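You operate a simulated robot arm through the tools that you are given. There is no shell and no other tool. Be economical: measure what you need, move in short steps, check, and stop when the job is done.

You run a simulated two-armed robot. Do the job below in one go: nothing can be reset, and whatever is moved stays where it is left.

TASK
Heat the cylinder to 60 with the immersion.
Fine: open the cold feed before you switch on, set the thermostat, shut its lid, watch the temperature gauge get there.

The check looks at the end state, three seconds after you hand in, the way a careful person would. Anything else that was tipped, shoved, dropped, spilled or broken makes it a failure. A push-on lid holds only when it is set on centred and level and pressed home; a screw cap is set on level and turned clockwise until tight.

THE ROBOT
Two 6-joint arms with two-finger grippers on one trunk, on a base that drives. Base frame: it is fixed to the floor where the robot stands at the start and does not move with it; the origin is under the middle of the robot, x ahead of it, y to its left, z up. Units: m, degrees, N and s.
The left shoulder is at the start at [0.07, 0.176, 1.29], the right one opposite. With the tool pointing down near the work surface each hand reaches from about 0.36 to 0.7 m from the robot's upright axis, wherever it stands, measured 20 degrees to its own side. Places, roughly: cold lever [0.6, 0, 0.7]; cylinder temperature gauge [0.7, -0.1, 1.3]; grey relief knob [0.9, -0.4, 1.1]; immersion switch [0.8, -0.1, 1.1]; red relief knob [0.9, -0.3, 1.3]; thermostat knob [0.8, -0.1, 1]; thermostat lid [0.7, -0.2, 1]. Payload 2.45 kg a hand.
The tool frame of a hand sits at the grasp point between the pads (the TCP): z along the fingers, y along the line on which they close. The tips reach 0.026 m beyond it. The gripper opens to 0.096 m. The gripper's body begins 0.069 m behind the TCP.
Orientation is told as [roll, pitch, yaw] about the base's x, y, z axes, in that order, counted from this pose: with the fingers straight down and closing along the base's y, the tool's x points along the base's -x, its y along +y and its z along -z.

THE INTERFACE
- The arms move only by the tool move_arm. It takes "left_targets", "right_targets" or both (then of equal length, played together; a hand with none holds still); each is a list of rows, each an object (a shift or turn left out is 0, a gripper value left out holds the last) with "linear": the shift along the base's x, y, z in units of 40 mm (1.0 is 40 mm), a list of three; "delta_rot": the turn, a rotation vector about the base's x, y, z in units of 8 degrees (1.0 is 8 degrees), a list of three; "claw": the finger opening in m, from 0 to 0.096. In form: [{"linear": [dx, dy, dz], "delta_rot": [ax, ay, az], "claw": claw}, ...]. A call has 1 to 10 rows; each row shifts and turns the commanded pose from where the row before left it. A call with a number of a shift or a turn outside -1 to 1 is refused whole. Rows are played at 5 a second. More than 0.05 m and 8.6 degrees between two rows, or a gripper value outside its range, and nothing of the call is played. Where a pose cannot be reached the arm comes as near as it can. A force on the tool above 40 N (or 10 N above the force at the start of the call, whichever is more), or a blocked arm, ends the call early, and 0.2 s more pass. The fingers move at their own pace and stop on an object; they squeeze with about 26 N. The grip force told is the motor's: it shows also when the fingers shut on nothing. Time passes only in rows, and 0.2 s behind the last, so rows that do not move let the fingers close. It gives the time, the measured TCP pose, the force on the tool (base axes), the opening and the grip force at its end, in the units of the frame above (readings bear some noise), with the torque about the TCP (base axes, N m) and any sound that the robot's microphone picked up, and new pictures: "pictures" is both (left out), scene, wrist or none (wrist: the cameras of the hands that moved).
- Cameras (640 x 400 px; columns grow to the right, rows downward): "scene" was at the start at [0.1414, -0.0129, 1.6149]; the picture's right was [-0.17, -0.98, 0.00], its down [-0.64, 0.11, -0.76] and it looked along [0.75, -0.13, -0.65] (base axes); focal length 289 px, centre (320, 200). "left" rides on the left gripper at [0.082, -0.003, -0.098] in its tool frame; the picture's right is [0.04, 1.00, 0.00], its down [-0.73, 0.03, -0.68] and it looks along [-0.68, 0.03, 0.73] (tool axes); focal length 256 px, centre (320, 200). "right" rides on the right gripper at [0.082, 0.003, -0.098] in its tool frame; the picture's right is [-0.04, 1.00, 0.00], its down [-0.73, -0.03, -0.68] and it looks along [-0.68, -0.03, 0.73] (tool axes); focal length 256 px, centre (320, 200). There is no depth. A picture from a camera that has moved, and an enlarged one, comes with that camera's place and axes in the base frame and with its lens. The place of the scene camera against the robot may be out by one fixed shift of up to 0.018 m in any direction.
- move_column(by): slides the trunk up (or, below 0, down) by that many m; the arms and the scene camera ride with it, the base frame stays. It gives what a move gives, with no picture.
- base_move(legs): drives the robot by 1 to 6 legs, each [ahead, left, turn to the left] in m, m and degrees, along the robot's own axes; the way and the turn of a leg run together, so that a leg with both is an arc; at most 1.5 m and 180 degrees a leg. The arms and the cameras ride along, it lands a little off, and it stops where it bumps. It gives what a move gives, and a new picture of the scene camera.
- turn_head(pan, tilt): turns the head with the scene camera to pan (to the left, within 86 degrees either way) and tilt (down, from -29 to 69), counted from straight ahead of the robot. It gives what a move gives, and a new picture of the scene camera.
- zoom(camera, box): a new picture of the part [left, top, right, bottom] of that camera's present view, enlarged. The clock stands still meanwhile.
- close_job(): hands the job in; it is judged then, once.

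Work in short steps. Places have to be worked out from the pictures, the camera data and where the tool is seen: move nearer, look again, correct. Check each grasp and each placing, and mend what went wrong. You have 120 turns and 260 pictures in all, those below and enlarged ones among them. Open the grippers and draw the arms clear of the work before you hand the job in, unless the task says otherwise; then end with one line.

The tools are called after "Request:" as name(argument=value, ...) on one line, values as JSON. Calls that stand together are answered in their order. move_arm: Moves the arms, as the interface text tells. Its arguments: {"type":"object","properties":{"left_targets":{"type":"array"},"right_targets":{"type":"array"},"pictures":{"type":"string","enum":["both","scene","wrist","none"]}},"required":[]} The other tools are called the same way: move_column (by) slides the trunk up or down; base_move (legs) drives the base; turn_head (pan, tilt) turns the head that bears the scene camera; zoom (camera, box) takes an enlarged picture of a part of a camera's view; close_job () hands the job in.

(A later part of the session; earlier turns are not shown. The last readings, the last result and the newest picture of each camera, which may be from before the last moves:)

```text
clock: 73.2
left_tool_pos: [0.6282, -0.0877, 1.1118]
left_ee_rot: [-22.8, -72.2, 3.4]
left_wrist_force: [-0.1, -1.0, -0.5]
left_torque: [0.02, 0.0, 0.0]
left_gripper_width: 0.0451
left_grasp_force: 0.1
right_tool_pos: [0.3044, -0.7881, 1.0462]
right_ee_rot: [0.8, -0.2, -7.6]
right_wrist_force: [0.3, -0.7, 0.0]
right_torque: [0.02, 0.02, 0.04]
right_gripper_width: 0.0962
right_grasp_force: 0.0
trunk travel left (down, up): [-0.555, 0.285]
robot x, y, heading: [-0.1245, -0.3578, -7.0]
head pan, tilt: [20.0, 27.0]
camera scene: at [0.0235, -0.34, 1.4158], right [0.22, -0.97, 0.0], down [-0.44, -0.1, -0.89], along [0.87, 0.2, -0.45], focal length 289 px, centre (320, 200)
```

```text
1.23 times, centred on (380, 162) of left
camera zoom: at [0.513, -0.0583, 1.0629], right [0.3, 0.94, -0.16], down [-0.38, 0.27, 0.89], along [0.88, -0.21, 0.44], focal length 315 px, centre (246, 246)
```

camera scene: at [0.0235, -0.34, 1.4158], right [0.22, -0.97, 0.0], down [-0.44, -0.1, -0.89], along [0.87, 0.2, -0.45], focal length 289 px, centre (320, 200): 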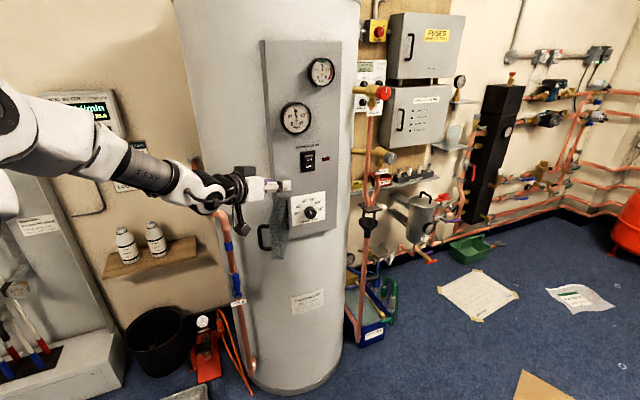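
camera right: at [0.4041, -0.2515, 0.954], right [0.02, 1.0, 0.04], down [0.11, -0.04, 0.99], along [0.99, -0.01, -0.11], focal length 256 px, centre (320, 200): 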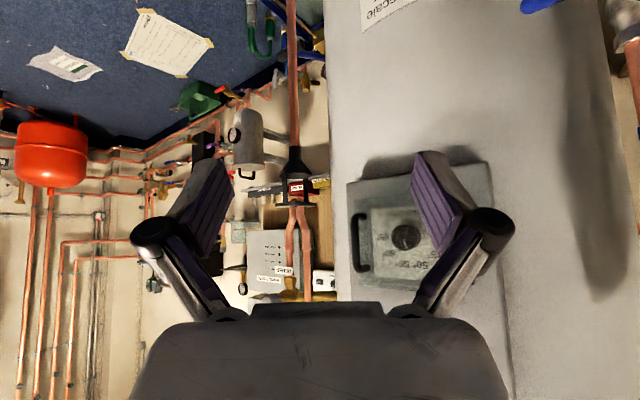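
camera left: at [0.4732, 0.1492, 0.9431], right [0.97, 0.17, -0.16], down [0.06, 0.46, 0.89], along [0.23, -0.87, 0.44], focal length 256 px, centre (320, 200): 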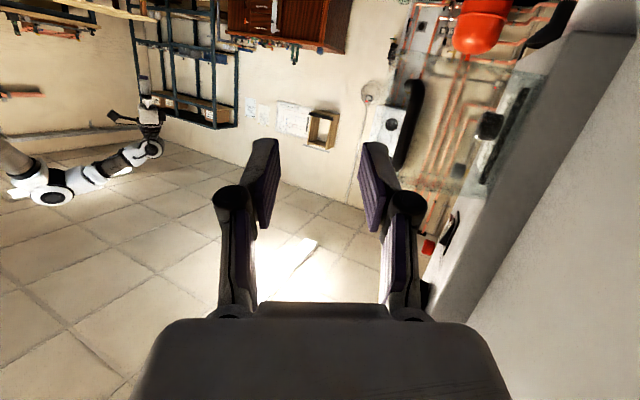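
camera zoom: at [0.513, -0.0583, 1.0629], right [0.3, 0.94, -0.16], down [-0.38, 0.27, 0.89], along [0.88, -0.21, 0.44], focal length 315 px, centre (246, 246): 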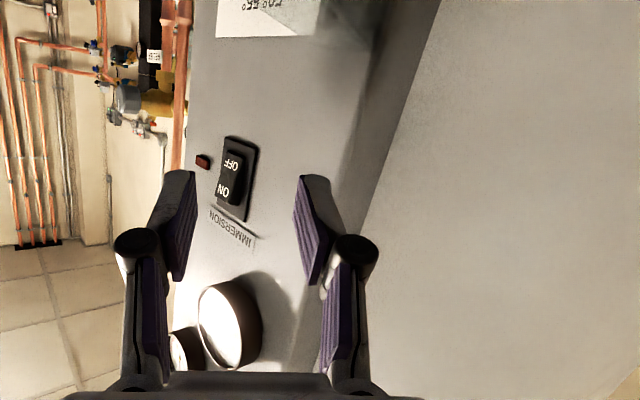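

Approaching the knob head-on would hit the open lid, so I'll come from above: tilt the hand down ~45° so its body stays above and right of the lid, with the fingers straddling the knob left and right.

Request:
move_arm(left_targets=[{"linear": [0, -0.5, 0], "delta_rot": [0.3, 0.9, 0]}, {"linear": [0, -0.5, 0], "delta_rot": [0.3, 0.9, 0]}, {"linear": [0, -0.3, 0], "delta_rot": [0.3, 0.9, 0.3]}, {"linear": [0.3, 0, 0], "delta_rot": [0.2, 0.7, 0.4]}, {"linear": [0.3, 0, -0.5]}, {}], pictures="both")

Request:
zoom(camera="scene", box=[230, 120, 370, 260])

```text
clock: 74.6
left_tool_pos: [0.6452, -0.1358, 1.0921]
left_ee_rot: [-12.4, -52.4, -5.0]
left_wrist_force: [-1.0, -0.9, -0.6]
left_torque: [0.0, 0.02, -0.02]
left_gripper_width: 0.0448
left_grasp_force: 0.0
left hand out of reach, approached as far as the arm can: row 2, 3, 4
right_tool_pos: [0.3025, -0.7884, 1.0468]
right_ee_rot: [0.8, -0.2, -7.6]
right_wrist_force: [0.0, -0.2, 0.3]
right_torque: [-0.01, -0.02, -0.01]
right_gripper_width: 0.0958
right_grasp_force: 0.1
trunk travel left (down, up): [-0.555, 0.285]
robot x, y, heading: [-0.1213, -0.3582, -7.2]
head pan, tilt: [20.0, 27.0]
camera scene: at [0.0225, -0.3405, 1.4159], right [0.22, -0.98, 0.0], down [-0.44, -0.1, -0.89], along [0.87, 0.2, -0.45], focal length 289 px, centre (320, 200)
camera left: at [0.5203, -0.1054, 1.0865], right [0.23, 0.96, -0.16], down [-0.06, 0.18, 0.98], along [0.97, -0.22, 0.1], focal length 256 px, centre (320, 200)
```

scene: 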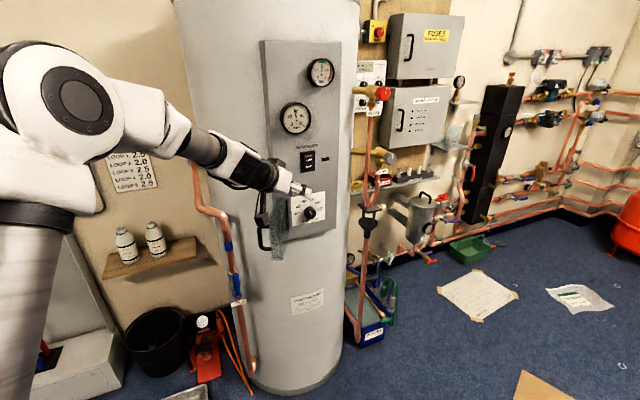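
left: 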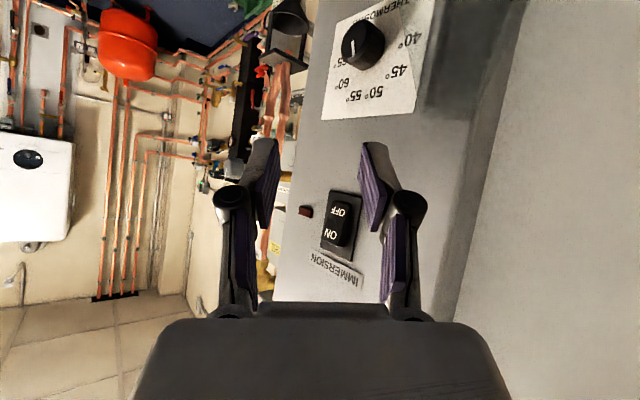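

```text
2.86 times, centred on (300, 190) of scene
camera zoom: at [0.0225, -0.3405, 1.4159], right [0.22, -0.98, 0.0], down [-0.44, -0.1, -0.89], along [0.87, 0.2, -0.45], focal length 825 px, centre (377, 229)
```

zoom: 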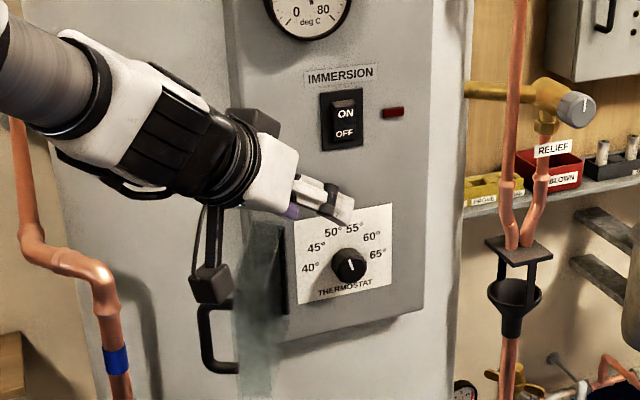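

The knob face lies at about (0.757, -0.143, 0.967). I move to a pre-grasp point above and in front, offset to the right of the hinge.

Request:
move_arm(left_targets=[{"linear": [0.6, -0.1, -0.6], "claw": 0.062}, {"linear": [0.6, -0.1, -0.8]}, {"linear": [0.2, 0, -0.4]}, {}], pictures="wrist")

Request:
zoom(camera="scene", box=[250, 140, 350, 240])

```text
clock: 75.6
left_tool_pos: [0.7034, -0.1459, 1.0181]
left_ee_rot: [-12.4, -52.2, -5.4]
left_wrist_force: [6.9, -12.0, 2.5]
left_torque: [0.29, 0.17, -0.08]
left_gripper_width: 0.0565
left_grasp_force: 0.1
right_tool_pos: [0.3045, -0.7904, 1.045]
right_ee_rot: [0.9, -0.1, -7.6]
right_wrist_force: [-0.3, 0.4, -0.2]
right_torque: [0.05, 0.03, 0.0]
right_gripper_width: 0.0959
right_grasp_force: 0.1
trunk travel left (down, up): [-0.555, 0.285]
robot x, y, heading: [-0.1257, -0.3534, -7.2]
head pan, tilt: [20.0, 27.0]
camera left: at [0.5786, -0.1154, 1.0124], right [0.23, 0.96, -0.16], down [-0.05, 0.18, 0.98], along [0.97, -0.22, 0.09], focal length 256 px, centre (320, 200)
```

left: 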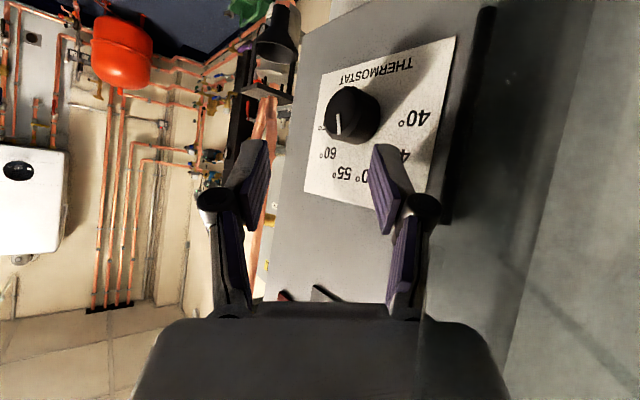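

```text
4.00 times, centred on (300, 190) of scene
camera zoom: at [0.0247, -0.3433, 1.4155], right [0.22, -0.98, 0.0], down [-0.44, -0.1, -0.89], along [0.87, 0.2, -0.45], focal length 1155 px, centre (400, 240)
```

zoom: 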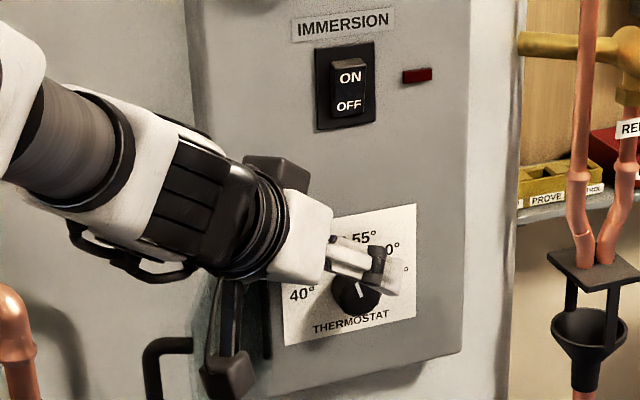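

The hand's left side brushes the lid. I back up slightly and roll the hand clockwise about the knob axis, so its body sits up and right of the knob, away from the lid.

Request:
move_arm(left_targets=[{"linear": [-0.4, -0.5, 0.4]}, {"linear": [-0.2, -0.3, 0.2], "delta_rot": [0.95, -0.3, 0]}, {"linear": [0, -0.2, 0], "delta_rot": [0.95, -0.3, 0]}, {"delta_rot": [0.95, -0.3, 0]}, {"delta_rot": [0.6, -0.2, 0]}, {}], pictures="wrist")

Request:
zoom(camera="scene", box=[230, 120, 370, 260])

```text
clock: 77.0
left_tool_pos: [0.6727, -0.1725, 1.0385]
left_ee_rot: [26.0, -48.8, -34.7]
left_wrist_force: [0.2, 0.1, 0.3]
left_torque: [-0.04, 0.0, -0.04]
left_gripper_width: 0.0619
left_grasp_force: 0.1
left hand out of reach, approached as far as the arm can: row 3, 4, 5
right_tool_pos: [0.3043, -0.7867, 1.0466]
right_ee_rot: [0.8, -0.2, -7.5]
right_wrist_force: [-0.3, 0.2, -0.5]
right_torque: [0.01, 0.02, -0.01]
right_gripper_width: 0.0958
right_grasp_force: 0.0
trunk travel left (down, up): [-0.555, 0.285]
robot x, y, heading: [-0.1224, -0.3584, -7.1]
head pan, tilt: [20.0, 27.0]
camera left: at [0.5485, -0.1421, 1.0336], right [0.22, 0.94, 0.26], down [-0.14, -0.23, 0.96], along [0.97, -0.25, 0.08], focal length 256 px, centre (320, 200)
```

left: 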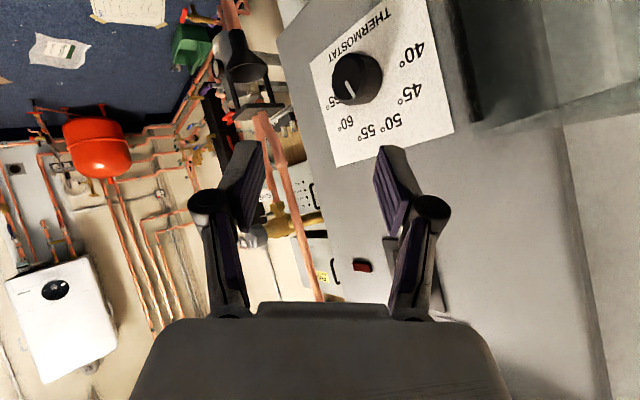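

```text
2.86 times, centred on (300, 190) of scene
camera zoom: at [0.0236, -0.3393, 1.4158], right [0.22, -0.98, 0.0], down [-0.44, -0.1, -0.89], along [0.87, 0.2, -0.45], focal length 825 px, centre (377, 229)
```

zoom: 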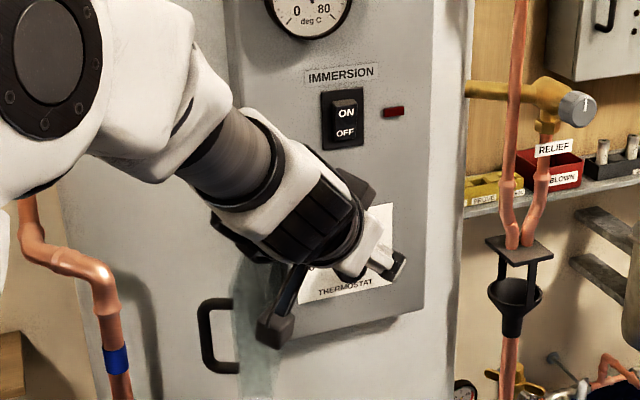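

The hand now points straight ahead and down, clear of the lid. I align and advance so the fingers straddle the knob.

Request:
move_arm(left_targets=[{"linear": [0.45, 0.33, -0.37], "claw": 0.056}, {"linear": [0.47, 0.33, -0.37]}, {"linear": [0.5, 0, -0.37]}, {}], pictures="wrist")

Request:
zoom(camera="scene", box=[250, 140, 350, 240])

```text
clock: 77.6
left_tool_pos: [0.7037, -0.1487, 1.0115]
left_ee_rot: [25.4, -48.9, -34.1]
left_wrist_force: [-18.0, -2.2, 12.1]
left_torque: [0.5, 1.87, 1.25]
left_gripper_width: 0.0558
left_grasp_force: 0.0
right_tool_pos: [0.3026, -0.7879, 1.0468]
right_ee_rot: [0.7, -0.1, -7.6]
right_wrist_force: [1.2, 0.3, 0.8]
right_torque: [-0.03, 0.06, 0.01]
right_gripper_width: 0.096
right_grasp_force: 0.0
trunk travel left (down, up): [-0.555, 0.285]
robot x, y, heading: [-0.1229, -0.3545, -7.3]
head pan, tilt: [20.0, 27.0]
stopped in row 3 (left hand): the force on the tool passed its limit at 70 N (the readings are from after the stop); the commanded pose is now the measured one
camera left: at [0.5805, -0.1194, 1.0071], right [0.22, 0.94, 0.25], down [-0.14, -0.23, 0.96], along [0.97, -0.24, 0.08], focal length 256 px, centre (320, 200)
```

left: 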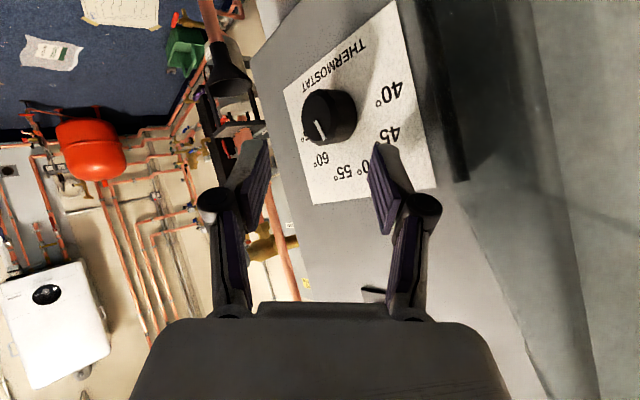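

```text
4.00 times, centred on (300, 190) of scene
camera zoom: at [0.0219, -0.3404, 1.416], right [0.22, -0.97, 0.0], down [-0.44, -0.1, -0.89], along [0.87, 0.2, -0.45], focal length 1155 px, centre (400, 240)
```

zoom: 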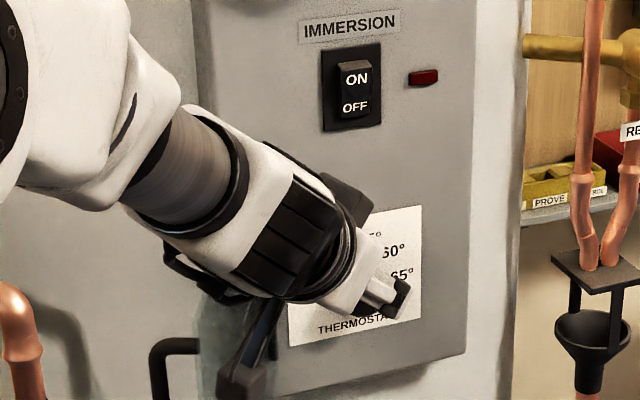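

The wrist camera met the lid's edge (contact torque fits). I retreat and roll the hand about its own axis so the camera swings to the right side, away from the lid, with the fingers closing vertically.

Request:
move_arm(left_targets=[{"linear": [-0.4, -0.6, 0.6]}, {"linear": [-0.4, -0.6, 0.4], "delta_rot": [-0.8, 0.03, 0.59]}, {"delta_rot": [-0.8, 0.03, 0.59]}, {"delta_rot": [-0.8, 0.03, 0.59]}, {"delta_rot": [-0.8, 0.03, 0.59]}, {"delta_rot": [-0.8, 0.03, 0.59]}, {"delta_rot": [-0.8, 0.03, 0.59]}, {"delta_rot": [-0.8, 0.03, 0.59]}, {"delta_rot": [-0.8, 0.03, 0.59]}, {"delta_rot": [-0.8, 0.03, 0.59]}], pictures="both")

Request:
zoom(camera="scene", box=[230, 120, 370, 260])

```text
clock: 79.8
left_tool_pos: [0.6746, -0.1968, 1.0502]
left_ee_rot: [-46.4, -30.0, 62.3]
left_wrist_force: [0.0, -0.4, 0.2]
left_torque: [0.0, 0.0, 0.0]
left_gripper_width: 0.0562
left_grasp_force: 0.0
right_tool_pos: [0.3048, -0.7871, 1.0463]
right_ee_rot: [0.9, -0.1, -7.6]
right_wrist_force: [0.2, 0.4, -0.5]
right_torque: [0.02, 0.04, 0.01]
right_gripper_width: 0.0961
right_grasp_force: 0.0
trunk travel left (down, up): [-0.555, 0.285]
robot x, y, heading: [-0.1224, -0.3593, -7.5]
head pan, tilt: [20.0, 27.0]
camera scene: at [0.0238, -0.34, 1.4158], right [0.22, -0.97, 0.0], down [-0.44, -0.1, -0.89], along [0.87, 0.2, -0.45], focal length 289 px, centre (320, 200)
camera left: at [0.564, -0.2584, 1.0706], right [-0.46, 0.61, -0.65], down [-0.26, 0.6, 0.75], along [0.85, 0.52, -0.12], focal length 256 px, centre (320, 200)
```

scene: 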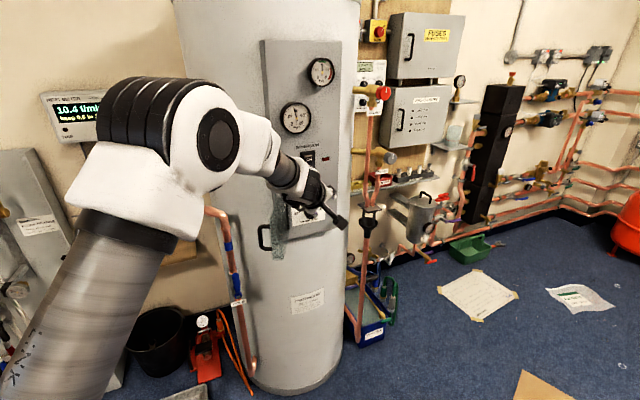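
left: 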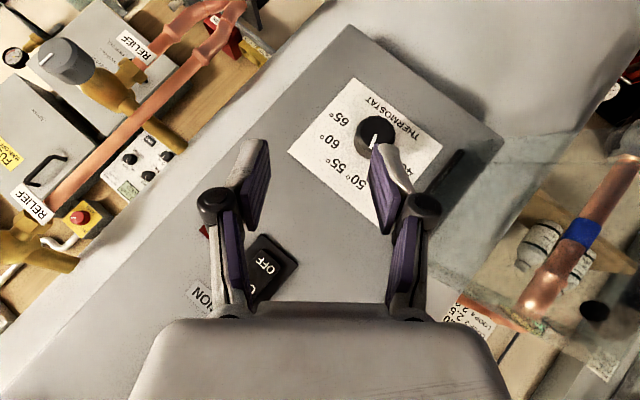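

```text
2.86 times, centred on (300, 190) of scene
camera zoom: at [0.0238, -0.34, 1.4158], right [0.22, -0.97, 0.0], down [-0.44, -0.1, -0.89], along [0.87, 0.2, -0.45], focal length 825 px, centre (377, 229)
```

zoom: 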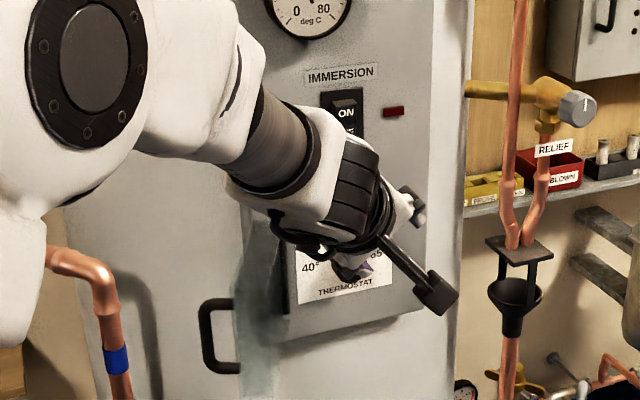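

The camera is now on the right, clear of the lid. I recompute the knob at (0.757, -0.142, 0.965) and go to a point 5 cm before it.

Request:
move_arm(left_targets=[{"linear": [0.45, 0.65, -0.5]}, {"linear": [0.44, 0.65, -0.55]}, {}], pictures="wrist")

Request:
zoom(camera="scene", box=[250, 140, 350, 240])

```text
clock: 80.6
left_tool_pos: [0.7103, -0.1435, 1.01]
left_ee_rot: [-46.4, -30.2, 62.2]
left_wrist_force: [0.1, -0.8, 0.9]
left_torque: [0.02, -0.02, 0.0]
left_gripper_width: 0.0559
left_grasp_force: 0.1
right_tool_pos: [0.3033, -0.7884, 1.0464]
right_ee_rot: [1.0, -0.2, -7.6]
right_wrist_force: [-0.1, 0.0, 0.2]
right_torque: [0.0, -0.04, 0.01]
right_gripper_width: 0.0959
right_grasp_force: 0.1
trunk travel left (down, up): [-0.555, 0.285]
robot x, y, heading: [-0.1207, -0.3568, -7.3]
head pan, tilt: [20.0, 27.0]
camera left: at [0.5986, -0.2049, 1.0301], right [-0.46, 0.61, -0.65], down [-0.26, 0.6, 0.76], along [0.85, 0.51, -0.11], focal length 256 px, centre (320, 200)
```

left: 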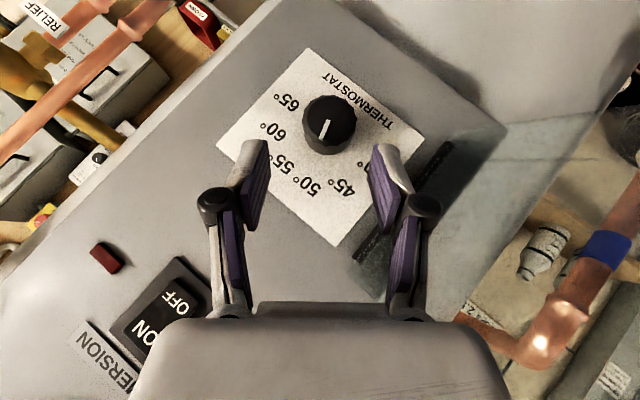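

```text
4.00 times, centred on (300, 190) of scene
camera zoom: at [0.0226, -0.3413, 1.4159], right [0.22, -0.98, 0.0], down [-0.44, -0.1, -0.89], along [0.87, 0.2, -0.45], focal length 1155 px, centre (400, 240)
```

zoom: 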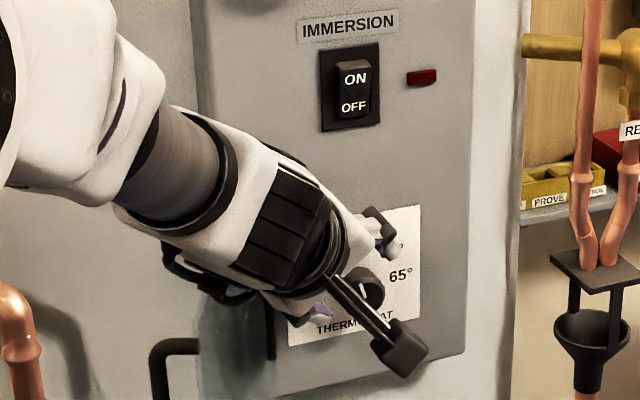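

A clear view: the knob sits between the fingers, pointer in the low 50s. I advance 5 cm along the tool axis and close on the knob.

Request:
move_arm(left_targets=[{"linear": [0.5, -0.02, -0.4]}, {"linear": [0.5, -0.02, -0.38]}, {"claw": 0.0}, {}, {}], pictures="wrist")

Request:
zoom(camera="scene", box=[250, 140, 350, 240])

```text
clock: 81.3
left_tool_pos: [0.7394, -0.1467, 0.9779]
left_ee_rot: [-45.0, -30.6, 61.6]
left_wrist_force: [-56.2, -11.3, 3.2]
left_torque: [0.97, 2.75, 2.36]
left_gripper_width: 0.034
left_grasp_force: 26.3
right_tool_pos: [0.2976, -0.7891, 1.0481]
right_ee_rot: [1.0, -0.6, -7.4]
right_wrist_force: [0.1, -0.3, -0.7]
right_torque: [0.05, 0.03, 0.01]
right_gripper_width: 0.096
right_grasp_force: 0.0
trunk travel left (down, up): [-0.555, 0.285]
robot x, y, heading: [-0.1241, -0.3582, -6.9]
head pan, tilt: [20.0, 27.0]
stopped in row 3 (left hand): the force on the tool passed its limit at 48 N (the readings are from after the stop); the commanded pose is now the measured one
camera left: at [0.6291, -0.2075, 0.9978], right [-0.46, 0.62, -0.63], down [-0.25, 0.59, 0.77], along [0.85, 0.52, -0.12], focal length 256 px, centre (320, 200)
```

left: 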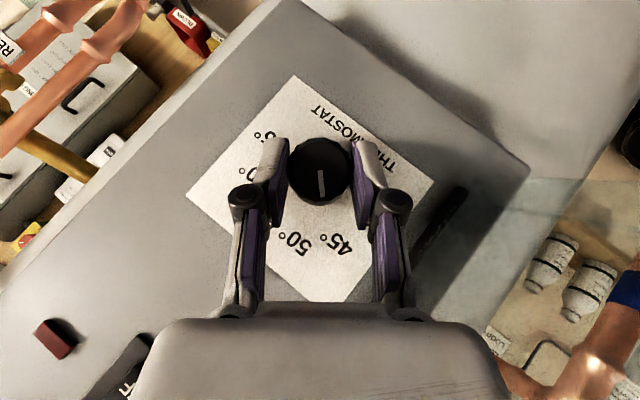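

```text
4.00 times, centred on (300, 190) of scene
camera zoom: at [0.0138, -0.3433, 1.4169], right [0.22, -0.97, 0.0], down [-0.44, -0.1, -0.89], along [0.87, 0.2, -0.45], focal length 1155 px, centre (400, 240)
```

zoom: 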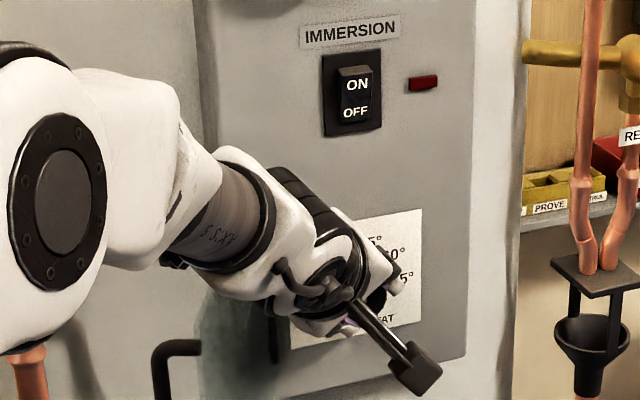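

The lower fingertip is pressing on the dial plate. I loosen, back off 1 cm, and re-grip the knob.

Request:
move_arm(left_targets=[{"claw": 0.05}, {"linear": [-0.25, 0.05, 0]}, {"claw": 0.0}, {}, {}], pictures="wrist")

```text
clock: 82.5
left_tool_pos: [0.7412, -0.1466, 0.9768]
left_ee_rot: [-45.4, -30.8, 61.6]
left_wrist_force: [-37.1, -29.2, -12.1]
left_torque: [0.12, 1.29, 1.64]
left_gripper_width: 0.0334
left_grasp_force: 44.7
left hand out of reach, approached as far as the arm can: row 2
right_tool_pos: [0.3013, -0.7911, 1.0454]
right_ee_rot: [1.1, -0.4, -7.6]
right_wrist_force: [-0.2, 0.0, -1.0]
right_torque: [0.03, -0.05, 0.05]
right_gripper_width: 0.096
right_grasp_force: 0.1
trunk travel left (down, up): [-0.555, 0.285]
robot x, y, heading: [-0.125, -0.3555, -7.0]
head pan, tilt: [20.0, 27.0]
camera left: at [0.6292, -0.208, 0.9962], right [-0.46, 0.62, -0.63], down [-0.25, 0.59, 0.77], along [0.85, 0.51, -0.11], focal length 256 px, centre (320, 200)
```

left: 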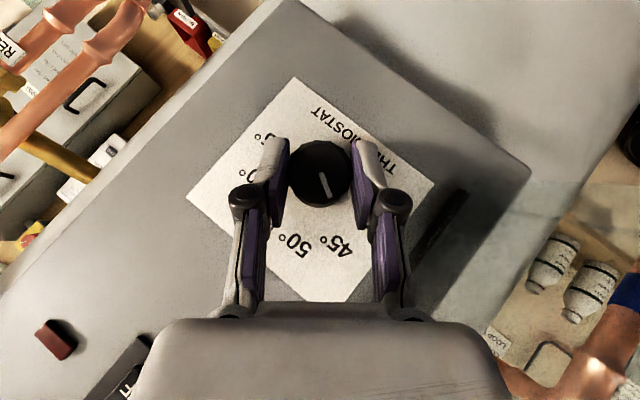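

The arm cannot back off in this posture, so I open the fingers and ease the base back about 1.5 cm instead.

Request:
move_arm(left_targets=[{"claw": 0.05}, {}], pictures="none")

Request:
base_move(legs=[[-0.015, 0, 0]])

Request:
move_arm(left_targets=[{"claw": 0.0}, {}, {}], pictures="wrist")

```text
clock: 83.1
left_tool_pos: [0.7415, -0.1468, 0.9783]
left_ee_rot: [-45.7, -30.9, 61.8]
left_wrist_force: [-11.6, -27.5, -6.8]
left_torque: [-0.09, 0.21, 1.02]
left_gripper_width: 0.048
left_grasp_force: 0.1
right_tool_pos: [0.3016, -0.7907, 1.0464]
right_ee_rot: [1.0, -0.3, -7.5]
right_wrist_force: [-0.4, -1.2, 0.1]
right_torque: [-0.01, -0.07, -0.02]
right_gripper_width: 0.0962
right_grasp_force: 0.0
trunk travel left (down, up): [-0.555, 0.285]
robot x, y, heading: [-0.1184, -0.3547, -7.2]
head pan, tilt: [20.0, 27.0]
```

```text
clock: 83.9
left_tool_pos: [0.7391, -0.1464, 0.9788]
left_ee_rot: [-45.6, -30.9, 61.0]
left_wrist_force: [18.7, -20.9, 17.4]
left_torque: [2.05, 2.67, 1.11]
left_gripper_width: 0.0507
left_grasp_force: 0.1
right_tool_pos: [0.2935, -0.7863, 1.0447]
right_ee_rot: [1.0, -0.2, -8.2]
right_wrist_force: [-1.3, -0.7, -0.4]
right_torque: [0.04, -0.07, 0.02]
right_gripper_width: 0.096
right_grasp_force: 0.1
trunk travel left (down, up): [-0.555, 0.285]
robot x, y, heading: [-0.131, -0.3487, -7.7]
head pan, tilt: [20.0, 27.0]
camera scene: at [0.0177, -0.3375, 1.416], right [0.21, -0.98, 0.0], down [-0.44, -0.09, -0.89], along [0.87, 0.19, -0.45], focal length 289 px, centre (320, 200)
```

scene: 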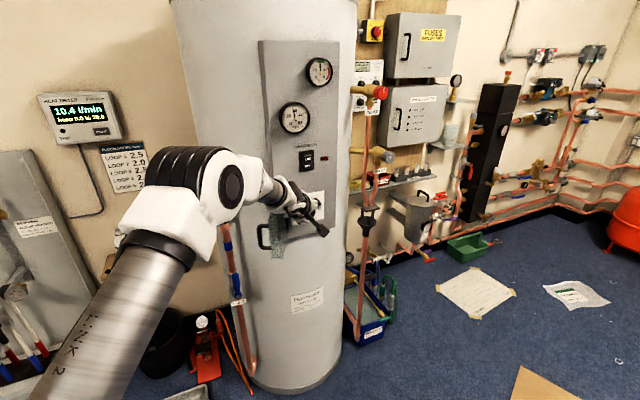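

```text
clock: 84.7
left_tool_pos: [0.7395, -0.1475, 0.9759]
left_ee_rot: [-45.5, -30.8, 61.1]
left_wrist_force: [-5.8, -15.2, -1.9]
left_torque: [4.33, 3.06, 6.57]
left_gripper_width: 0.0338
left_grasp_force: 44.8
right_tool_pos: [0.2917, -0.787, 1.0453]
right_ee_rot: [1.0, -0.1, -8.1]
right_wrist_force: [0.2, -0.1, 0.1]
right_torque: [-0.02, 0.0, 0.0]
right_gripper_width: 0.0962
right_grasp_force: 0.1
trunk travel left (down, up): [-0.555, 0.285]
robot x, y, heading: [-0.1311, -0.3457, -7.8]
head pan, tilt: [20.0, 27.0]
camera left: at [0.628, -0.2068, 0.9962], right [-0.45, 0.63, -0.63], down [-0.25, 0.59, 0.77], along [0.86, 0.5, -0.11], focal length 256 px, centre (320, 200)
```

left: 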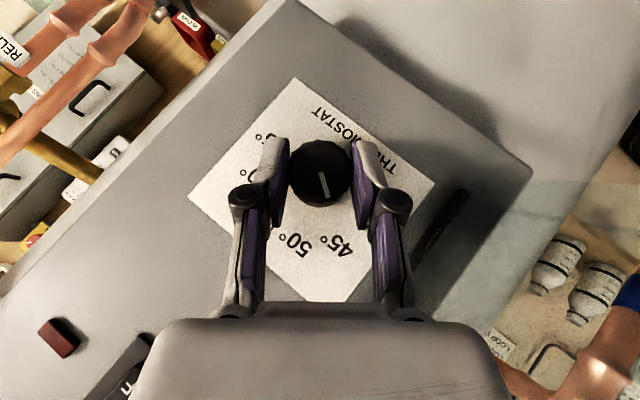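

The hand stayed put while the base moved: something is holding it. I zoom in to see what's touching.

Request:
zoom(camera="scene", box=[230, 140, 350, 260])

```text
3.33 times, centred on (290, 200) of scene
camera zoom: at [0.0166, -0.3365, 1.4157], right [0.21, -0.98, 0.0], down [-0.44, -0.09, -0.89], along [0.87, 0.19, -0.45], focal length 962 px, centre (420, 200)
```

zoom: 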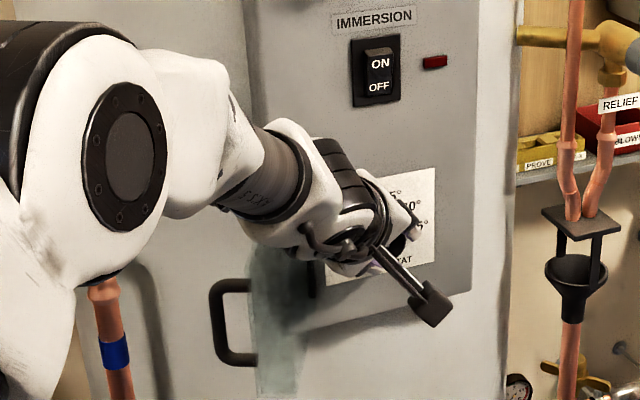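

The knob has been nudged to about 47. I try turning it clockwise (about the panel normal) in small steps.

Request:
move_arm(left_targets=[{"delta_rot": [0.75, -0.25, 0]}, {"delta_rot": [0.75, -0.25, 0]}, {"delta_rot": [0.75, -0.25, 0]}], pictures="wrist")

```text
clock: 85.5
left_tool_pos: [0.7379, -0.1505, 0.9734]
left_ee_rot: [-40.5, -45.0, 57.6]
left_wrist_force: [-7.6, -11.3, 1.1]
left_torque: [-0.19, 0.23, 1.31]
left_gripper_width: 0.0357
left_grasp_force: 45.0
left hand out of reach, approached as far as the arm can: row 1
right_tool_pos: [0.2899, -0.7848, 1.0477]
right_ee_rot: [0.9, -0.2, -8.3]
right_wrist_force: [-0.4, 0.6, -0.4]
right_torque: [-0.02, -0.03, -0.01]
right_gripper_width: 0.096
right_grasp_force: 0.1
trunk travel left (down, up): [-0.555, 0.285]
robot x, y, heading: [-0.131, -0.3454, -8.0]
head pan, tilt: [20.0, 27.0]
stopped in row 3 (left hand): the force on the tool passed its limit at 47 N (the readings are from after the stop); the commanded pose is now the measured one
camera left: at [0.6247, -0.2114, 0.9699], right [-0.41, 0.77, -0.49], down [-0.3, 0.39, 0.87], along [0.86, 0.5, 0.07], focal length 256 px, centre (320, 200)
```

left: 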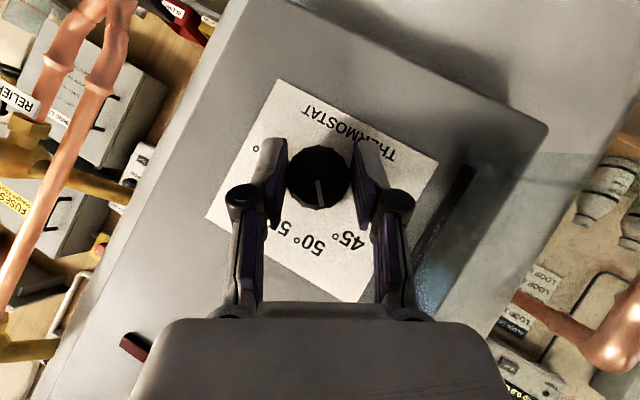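

The turn works (now about 50). I continue in smaller steps with a slight pull-back to keep the force down.

Request:
move_arm(left_targets=[{"linear": [-0.08, 0, 0], "delta_rot": [0.4, -0.12, 0]}, {"linear": [-0.05, -0.05, 0], "delta_rot": [0.5, -0.15, 0]}, {"linear": [0, -0.05, 0], "delta_rot": [0.5, -0.15, 0]}, {"delta_rot": [0.5, -0.15, 0]}, {"delta_rot": [0.5, -0.15, 0]}, {"delta_rot": [0.5, -0.15, 0]}, {"delta_rot": [0.5, -0.15, 0]}], pictures="wrist")

```text
clock: 87.2
left_tool_pos: [0.7323, -0.1528, 0.9692]
left_ee_rot: [-16.6, -70.9, 36.9]
left_wrist_force: [-14.4, -10.3, -13.9]
left_torque: [-0.86, 1.24, 0.58]
left_gripper_width: 0.037
left_grasp_force: 45.1
right_tool_pos: [0.2926, -0.7849, 1.0457]
right_ee_rot: [1.0, -0.1, -8.1]
right_wrist_force: [-0.2, 0.3, 0.1]
right_torque: [-0.01, 0.01, 0.02]
right_gripper_width: 0.0959
right_grasp_force: 0.0
trunk travel left (down, up): [-0.555, 0.285]
robot x, y, heading: [-0.1307, -0.3495, -7.5]
head pan, tilt: [20.0, 27.0]
camera left: at [0.624, -0.2017, 0.9237], right [-0.37, 0.92, -0.13], down [-0.43, -0.04, 0.9], along [0.83, 0.39, 0.41], focal length 256 px, centre (320, 200)
```

left: 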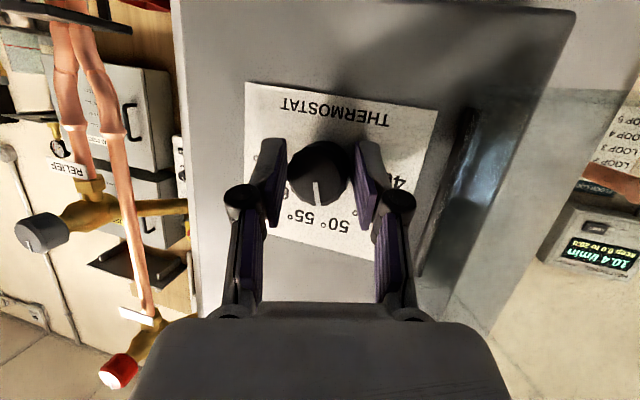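

Pointer is now about 53–54 by the labels. I continue the clockwise turn.

Request:
move_arm(left_targets=[{"linear": [0, 0, 0.05], "delta_rot": [0.5, -0.15, 0]}, {"linear": [0, 0, 0.05], "delta_rot": [0.5, -0.15, 0]}, {"delta_rot": [0.5, -0.15, 0]}, {"delta_rot": [0.5, -0.15, 0]}, {"delta_rot": [0.5, -0.15, 0]}, {"delta_rot": [0.5, -0.15, 0]}, {"delta_rot": [0.5, -0.15, 0]}], pictures="wrist")

```text
clock: 88.8
left_tool_pos: [0.7352, -0.1543, 0.9767]
left_ee_rot: [90.5, -72.4, -67.7]
left_wrist_force: [-3.9, -12.9, -10.9]
left_torque: [-0.79, 1.06, 0.66]
left_gripper_width: 0.036
left_grasp_force: 44.6
right_tool_pos: [0.292, -0.7857, 1.0459]
right_ee_rot: [0.9, -0.1, -8.3]
right_wrist_force: [-0.5, -0.9, -0.4]
right_torque: [0.03, -0.01, -0.01]
right_gripper_width: 0.0961
right_grasp_force: 0.1
trunk travel left (down, up): [-0.555, 0.285]
robot x, y, heading: [-0.1263, -0.3465, -7.8]
head pan, tilt: [20.0, 27.0]
camera left: at [0.6355, -0.172, 0.897], right [-0.37, 0.89, 0.26], down [-0.55, -0.44, 0.71], along [0.74, 0.12, 0.66], focal length 256 px, centre (320, 200)
```

left: 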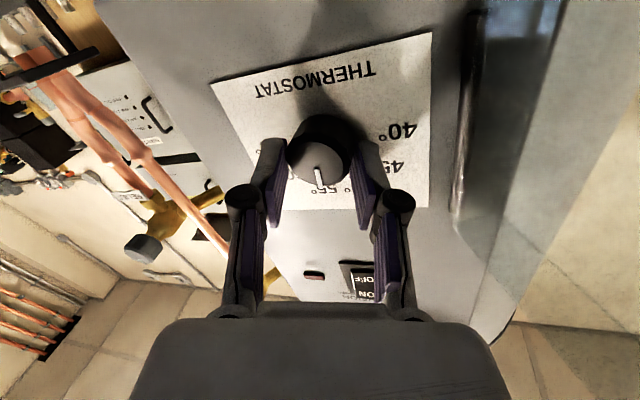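

About 55–56 now. I continue a further 25° or so.

Request:
move_arm(left_targets=[{"linear": [0, 0, 0.05], "delta_rot": [0.5, -0.15, 0]}, {"linear": [0, 0, 0.05], "delta_rot": [0.5, -0.15, 0]}, {"delta_rot": [0.5, -0.15, 0]}, {"delta_rot": [0.5, -0.15, 0]}, {"delta_rot": [0.5, -0.15, 0]}, {"delta_rot": [0.5, -0.15, 0]}], pictures="wrist")

Request:
zoom(camera="scene", box=[240, 140, 360, 260])

```text
clock: 90.3
left_tool_pos: [0.7389, -0.1574, 0.9743]
left_ee_rot: [114.1, -49.9, -89.4]
left_wrist_force: [19.4, -12.2, -7.0]
left_torque: [-0.15, 0.04, 0.41]
left_gripper_width: 0.034
left_grasp_force: 44.5
right_tool_pos: [0.2943, -0.7855, 1.0449]
right_ee_rot: [0.8, 0.0, -8.5]
right_wrist_force: [-0.7, 0.8, 0.5]
right_torque: [-0.07, 0.02, -0.02]
right_gripper_width: 0.0957
right_grasp_force: 0.1
trunk travel left (down, up): [-0.555, 0.285]
robot x, y, heading: [-0.1276, -0.3501, -8.0]
head pan, tilt: [20.0, 27.0]
stopped in row 6 (left hand): the force on the tool passed its limit at 41 N (the readings are from after the stop); the commanded pose is now the measured one
camera left: at [0.6493, -0.1381, 0.885], right [-0.42, 0.72, 0.56], down [-0.62, -0.67, 0.4], along [0.66, -0.18, 0.73], focal length 256 px, centre (320, 200)
```

left: 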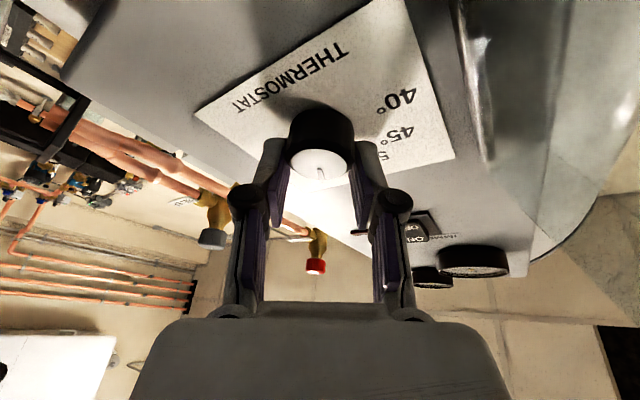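

```text
3.33 times, centred on (300, 200) of scene
camera zoom: at [0.0223, -0.3334, 1.4157], right [0.21, -0.98, 0.0], down [-0.45, -0.09, -0.89], along [0.87, 0.18, -0.46], focal length 962 px, centre (387, 200)
```

zoom: 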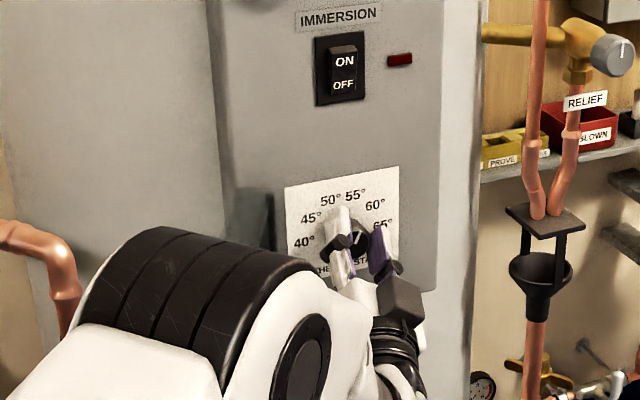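

The knob is visible between the fingers; I zoom tightly on it.

Request:
zoom(camera="scene", box=[290, 185, 325, 220])

Request:
zoom(camera="left", box=[240, 90, 460, 230])

```text
11.43 times, centred on (308, 202) of scene
camera zoom: at [0.0223, -0.3334, 1.4157], right [0.21, -0.98, 0.0], down [-0.45, -0.09, -0.89], along [0.87, 0.18, -0.46], focal length 3300 px, centre (463, 171)
```

zoom: 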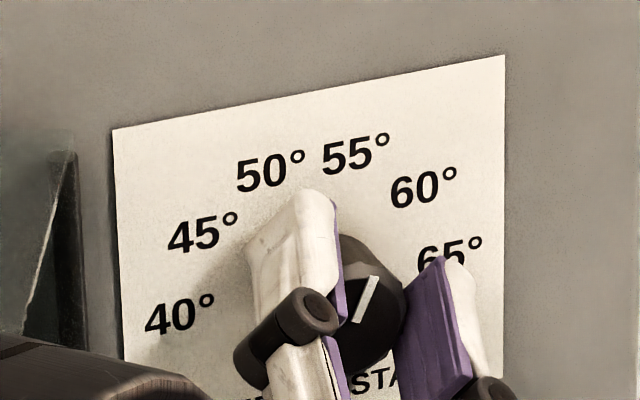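

```text
2.86 times, centred on (350, 160) of left
camera zoom: at [0.6493, -0.1381, 0.885], right [-0.42, 0.72, 0.56], down [-0.62, -0.67, 0.4], along [0.66, -0.18, 0.73], focal length 731 px, centre (234, 314)
```

zoom: 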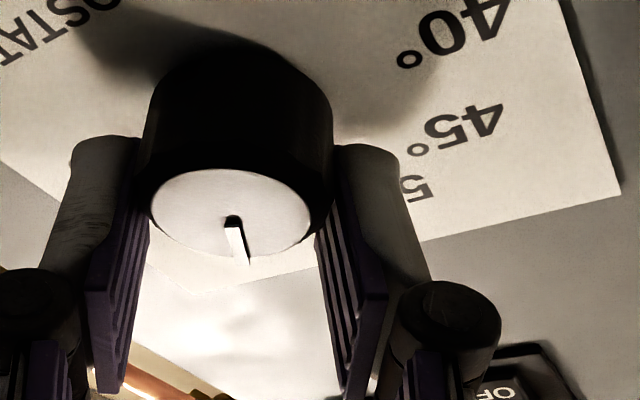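

The pointer reads about 56; roughly 30° more is needed. I continue with a small forward correction since the reaction shows I'm pulling away.

Request:
move_arm(left_targets=[{"linear": [0.1, 0.05, 0.0], "delta_rot": [0.4, -0.12, 0]}, {"linear": [0.08, 0.05, 0], "delta_rot": [0.4, -0.12, 0]}, {"linear": [0.05, 0.03, 0], "delta_rot": [0.5, -0.15, 0]}, {"linear": [0.05, 0.03, 0], "delta_rot": [0.5, -0.15, 0]}, {"linear": [0.05, 0.03, 0], "delta_rot": [0.5, -0.15, 0]}, {"linear": [0.05, 0.03, 0], "delta_rot": [0.5, -0.15, 0]}, {"linear": [0.05, 0, 0], "delta_rot": [0.5, -0.15, 0]}], pictures="none")

Request:
zoom(camera="scene", box=[285, 180, 330, 225])

```text
clock: 91.0
left_tool_pos: [0.7433, -0.1564, 0.9738]
left_ee_rot: [117.7, -41.0, -92.2]
left_wrist_force: [5.1, -10.9, -4.0]
left_torque: [-0.19, 0.19, 0.1]
left_gripper_width: 0.032
left_grasp_force: 45.6
right_tool_pos: [0.2905, -0.7863, 1.0462]
right_ee_rot: [0.8, -0.1, -8.5]
right_wrist_force: [0.5, 1.2, 0.2]
right_torque: [-0.04, 0.0, -0.01]
right_gripper_width: 0.096
right_grasp_force: 0.0
trunk travel left (down, up): [-0.555, 0.285]
robot x, y, heading: [-0.1296, -0.3448, -8.2]
head pan, tilt: [20.0, 27.0]
stopped in row 3 (left hand): the force on the tool passed its limit at 51 N (the readings are from after the stop); the commanded pose is now the measured one
```

```text
8.89 times, centred on (308, 202) of scene
camera zoom: at [0.0184, -0.3339, 1.4161], right [0.21, -0.98, 0.0], down [-0.45, -0.09, -0.89], along [0.87, 0.18, -0.46], focal length 2566 px, centre (431, 178)
```

zoom: 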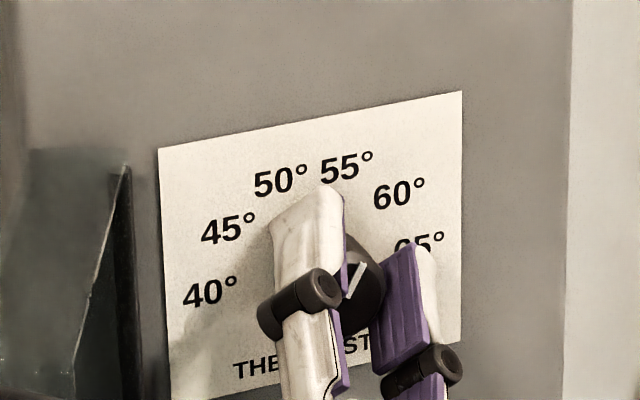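

The grip is slipping because the fingers are now far off the knob's axis. I release, back off, and re-orient for a fresh, better aligned grip (pointing straight at the panel, camera to the lower right).

Request:
move_arm(left_targets=[{"claw": 0.06}, {"linear": [-0.7, -0.25, -0.1]}, {"linear": [-0.7, -0.25, 0], "delta_rot": [-1, 0, 0]}, {"delta_rot": [-1, 0, 0]}, {"delta_rot": [-1, 0, 0]}, {"delta_rot": [-1, 0, 0]}, {"delta_rot": [-1, 0, 0]}, {"delta_rot": [-1, 0, 0]}, {"delta_rot": [-1, 0, 0]}, {"delta_rot": [-1, 0, 0]}], pictures="none")

Request:
move_arm(left_targets=[{"delta_rot": [-1, 0, 0]}, {"delta_rot": [-0.5, 0, 0]}, {"delta_rot": [0, -0.7, -0.7]}, {"delta_rot": [0, -0.7, -0.7]}, {"delta_rot": [0, -0.7, -0.7]}, {}], pictures="both")

```text
clock: 93.2
left_tool_pos: [0.6851, -0.1712, 0.971]
left_ee_rot: [-69.4, -74.7, 96.0]
left_wrist_force: [0.2, 0.1, -0.1]
left_torque: [0.02, 0.01, 0.01]
left_gripper_width: 0.0601
left_grasp_force: 0.0
right_tool_pos: [0.2906, -0.787, 1.0464]
right_ee_rot: [0.9, -0.3, -8.4]
right_wrist_force: [-0.1, 0.6, 0.2]
right_torque: [-0.02, -0.01, 0.03]
right_gripper_width: 0.0959
right_grasp_force: 0.0
trunk travel left (down, up): [-0.555, 0.285]
robot x, y, heading: [-0.1269, -0.3448, -8.0]
head pan, tilt: [20.0, 27.0]
```

```text
clock: 94.6
left_tool_pos: [0.6872, -0.1727, 0.9714]
left_ee_rot: [-101.5, -59.7, 107.2]
left_wrist_force: [-0.2, 0.4, -0.3]
left_torque: [-0.03, 0.0, 0.01]
left_gripper_width: 0.0602
left_grasp_force: 0.0
right_tool_pos: [0.289, -0.7853, 1.0466]
right_ee_rot: [0.9, -0.1, -8.4]
right_wrist_force: [-0.5, -0.3, 0.4]
right_torque: [0.02, -0.05, 0.02]
right_gripper_width: 0.0958
right_grasp_force: 0.1
trunk travel left (down, up): [-0.555, 0.285]
robot x, y, heading: [-0.1314, -0.3486, -8.2]
head pan, tilt: [20.0, 27.0]
camera scene: at [0.0164, -0.3343, 1.4159], right [0.21, -0.98, 0.0], down [-0.44, -0.09, -0.89], along [0.87, 0.19, -0.45], focal length 289 px, centre (320, 200)
camera left: at [0.6011, -0.2267, 0.8934], right [-0.05, 0.85, -0.53], down [-0.78, 0.29, 0.55], along [0.62, 0.44, 0.65], focal length 256 px, centre (320, 200)
```

scene: 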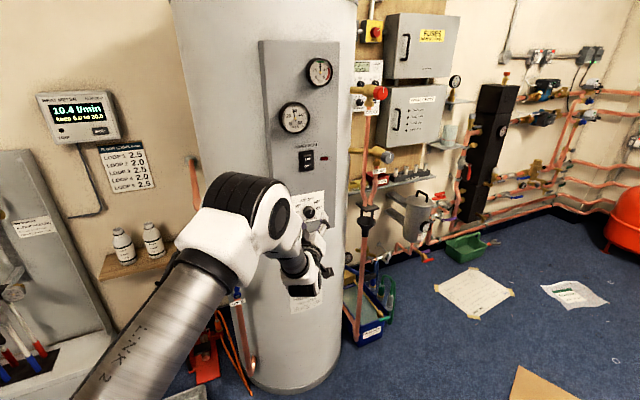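
left: 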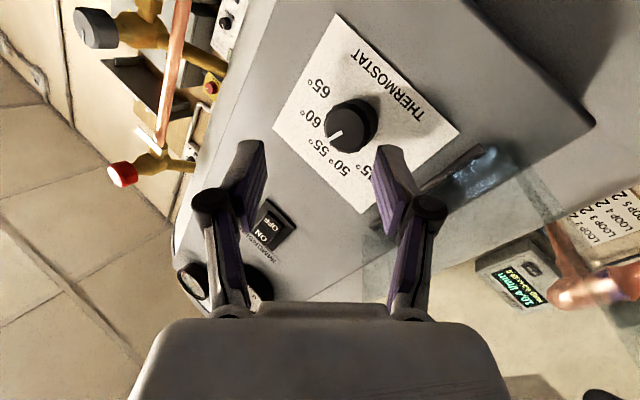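

A much better posture. I read the pointer closely.

Request:
zoom(camera="left", box=[260, 60, 460, 190])

Request:
zoom(camera="scene", box=[285, 180, 330, 225])

```text
3.08 times, centred on (360, 125) of left
camera zoom: at [0.6011, -0.2267, 0.8934], right [-0.05, 0.85, -0.53], down [-0.78, 0.29, 0.55], along [0.62, 0.44, 0.65], focal length 788 px, centre (197, 431)
```

zoom: 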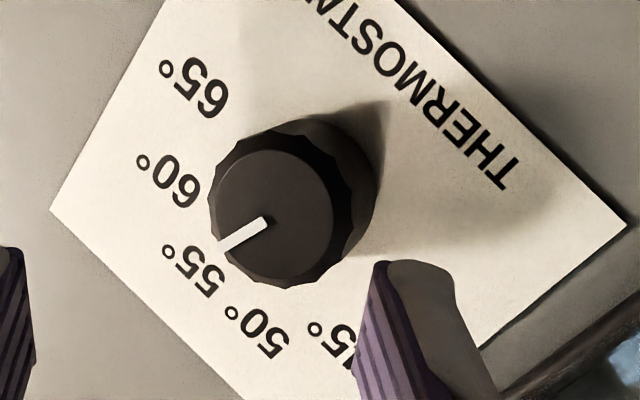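

```text
8.89 times, centred on (308, 202) of scene
camera zoom: at [0.0164, -0.3343, 1.4159], right [0.21, -0.98, 0.0], down [-0.44, -0.09, -0.89], along [0.87, 0.19, -0.45], focal length 2566 px, centre (431, 178)
```

zoom: 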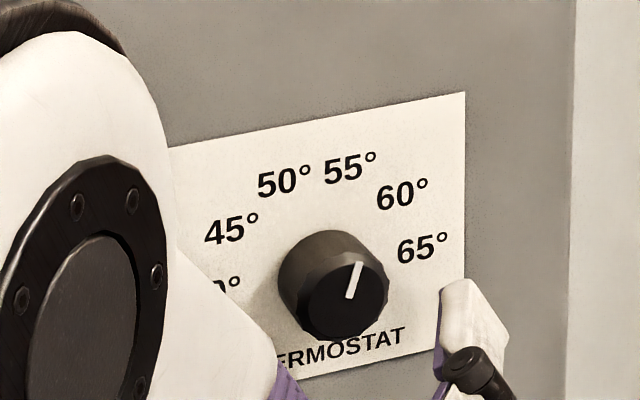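

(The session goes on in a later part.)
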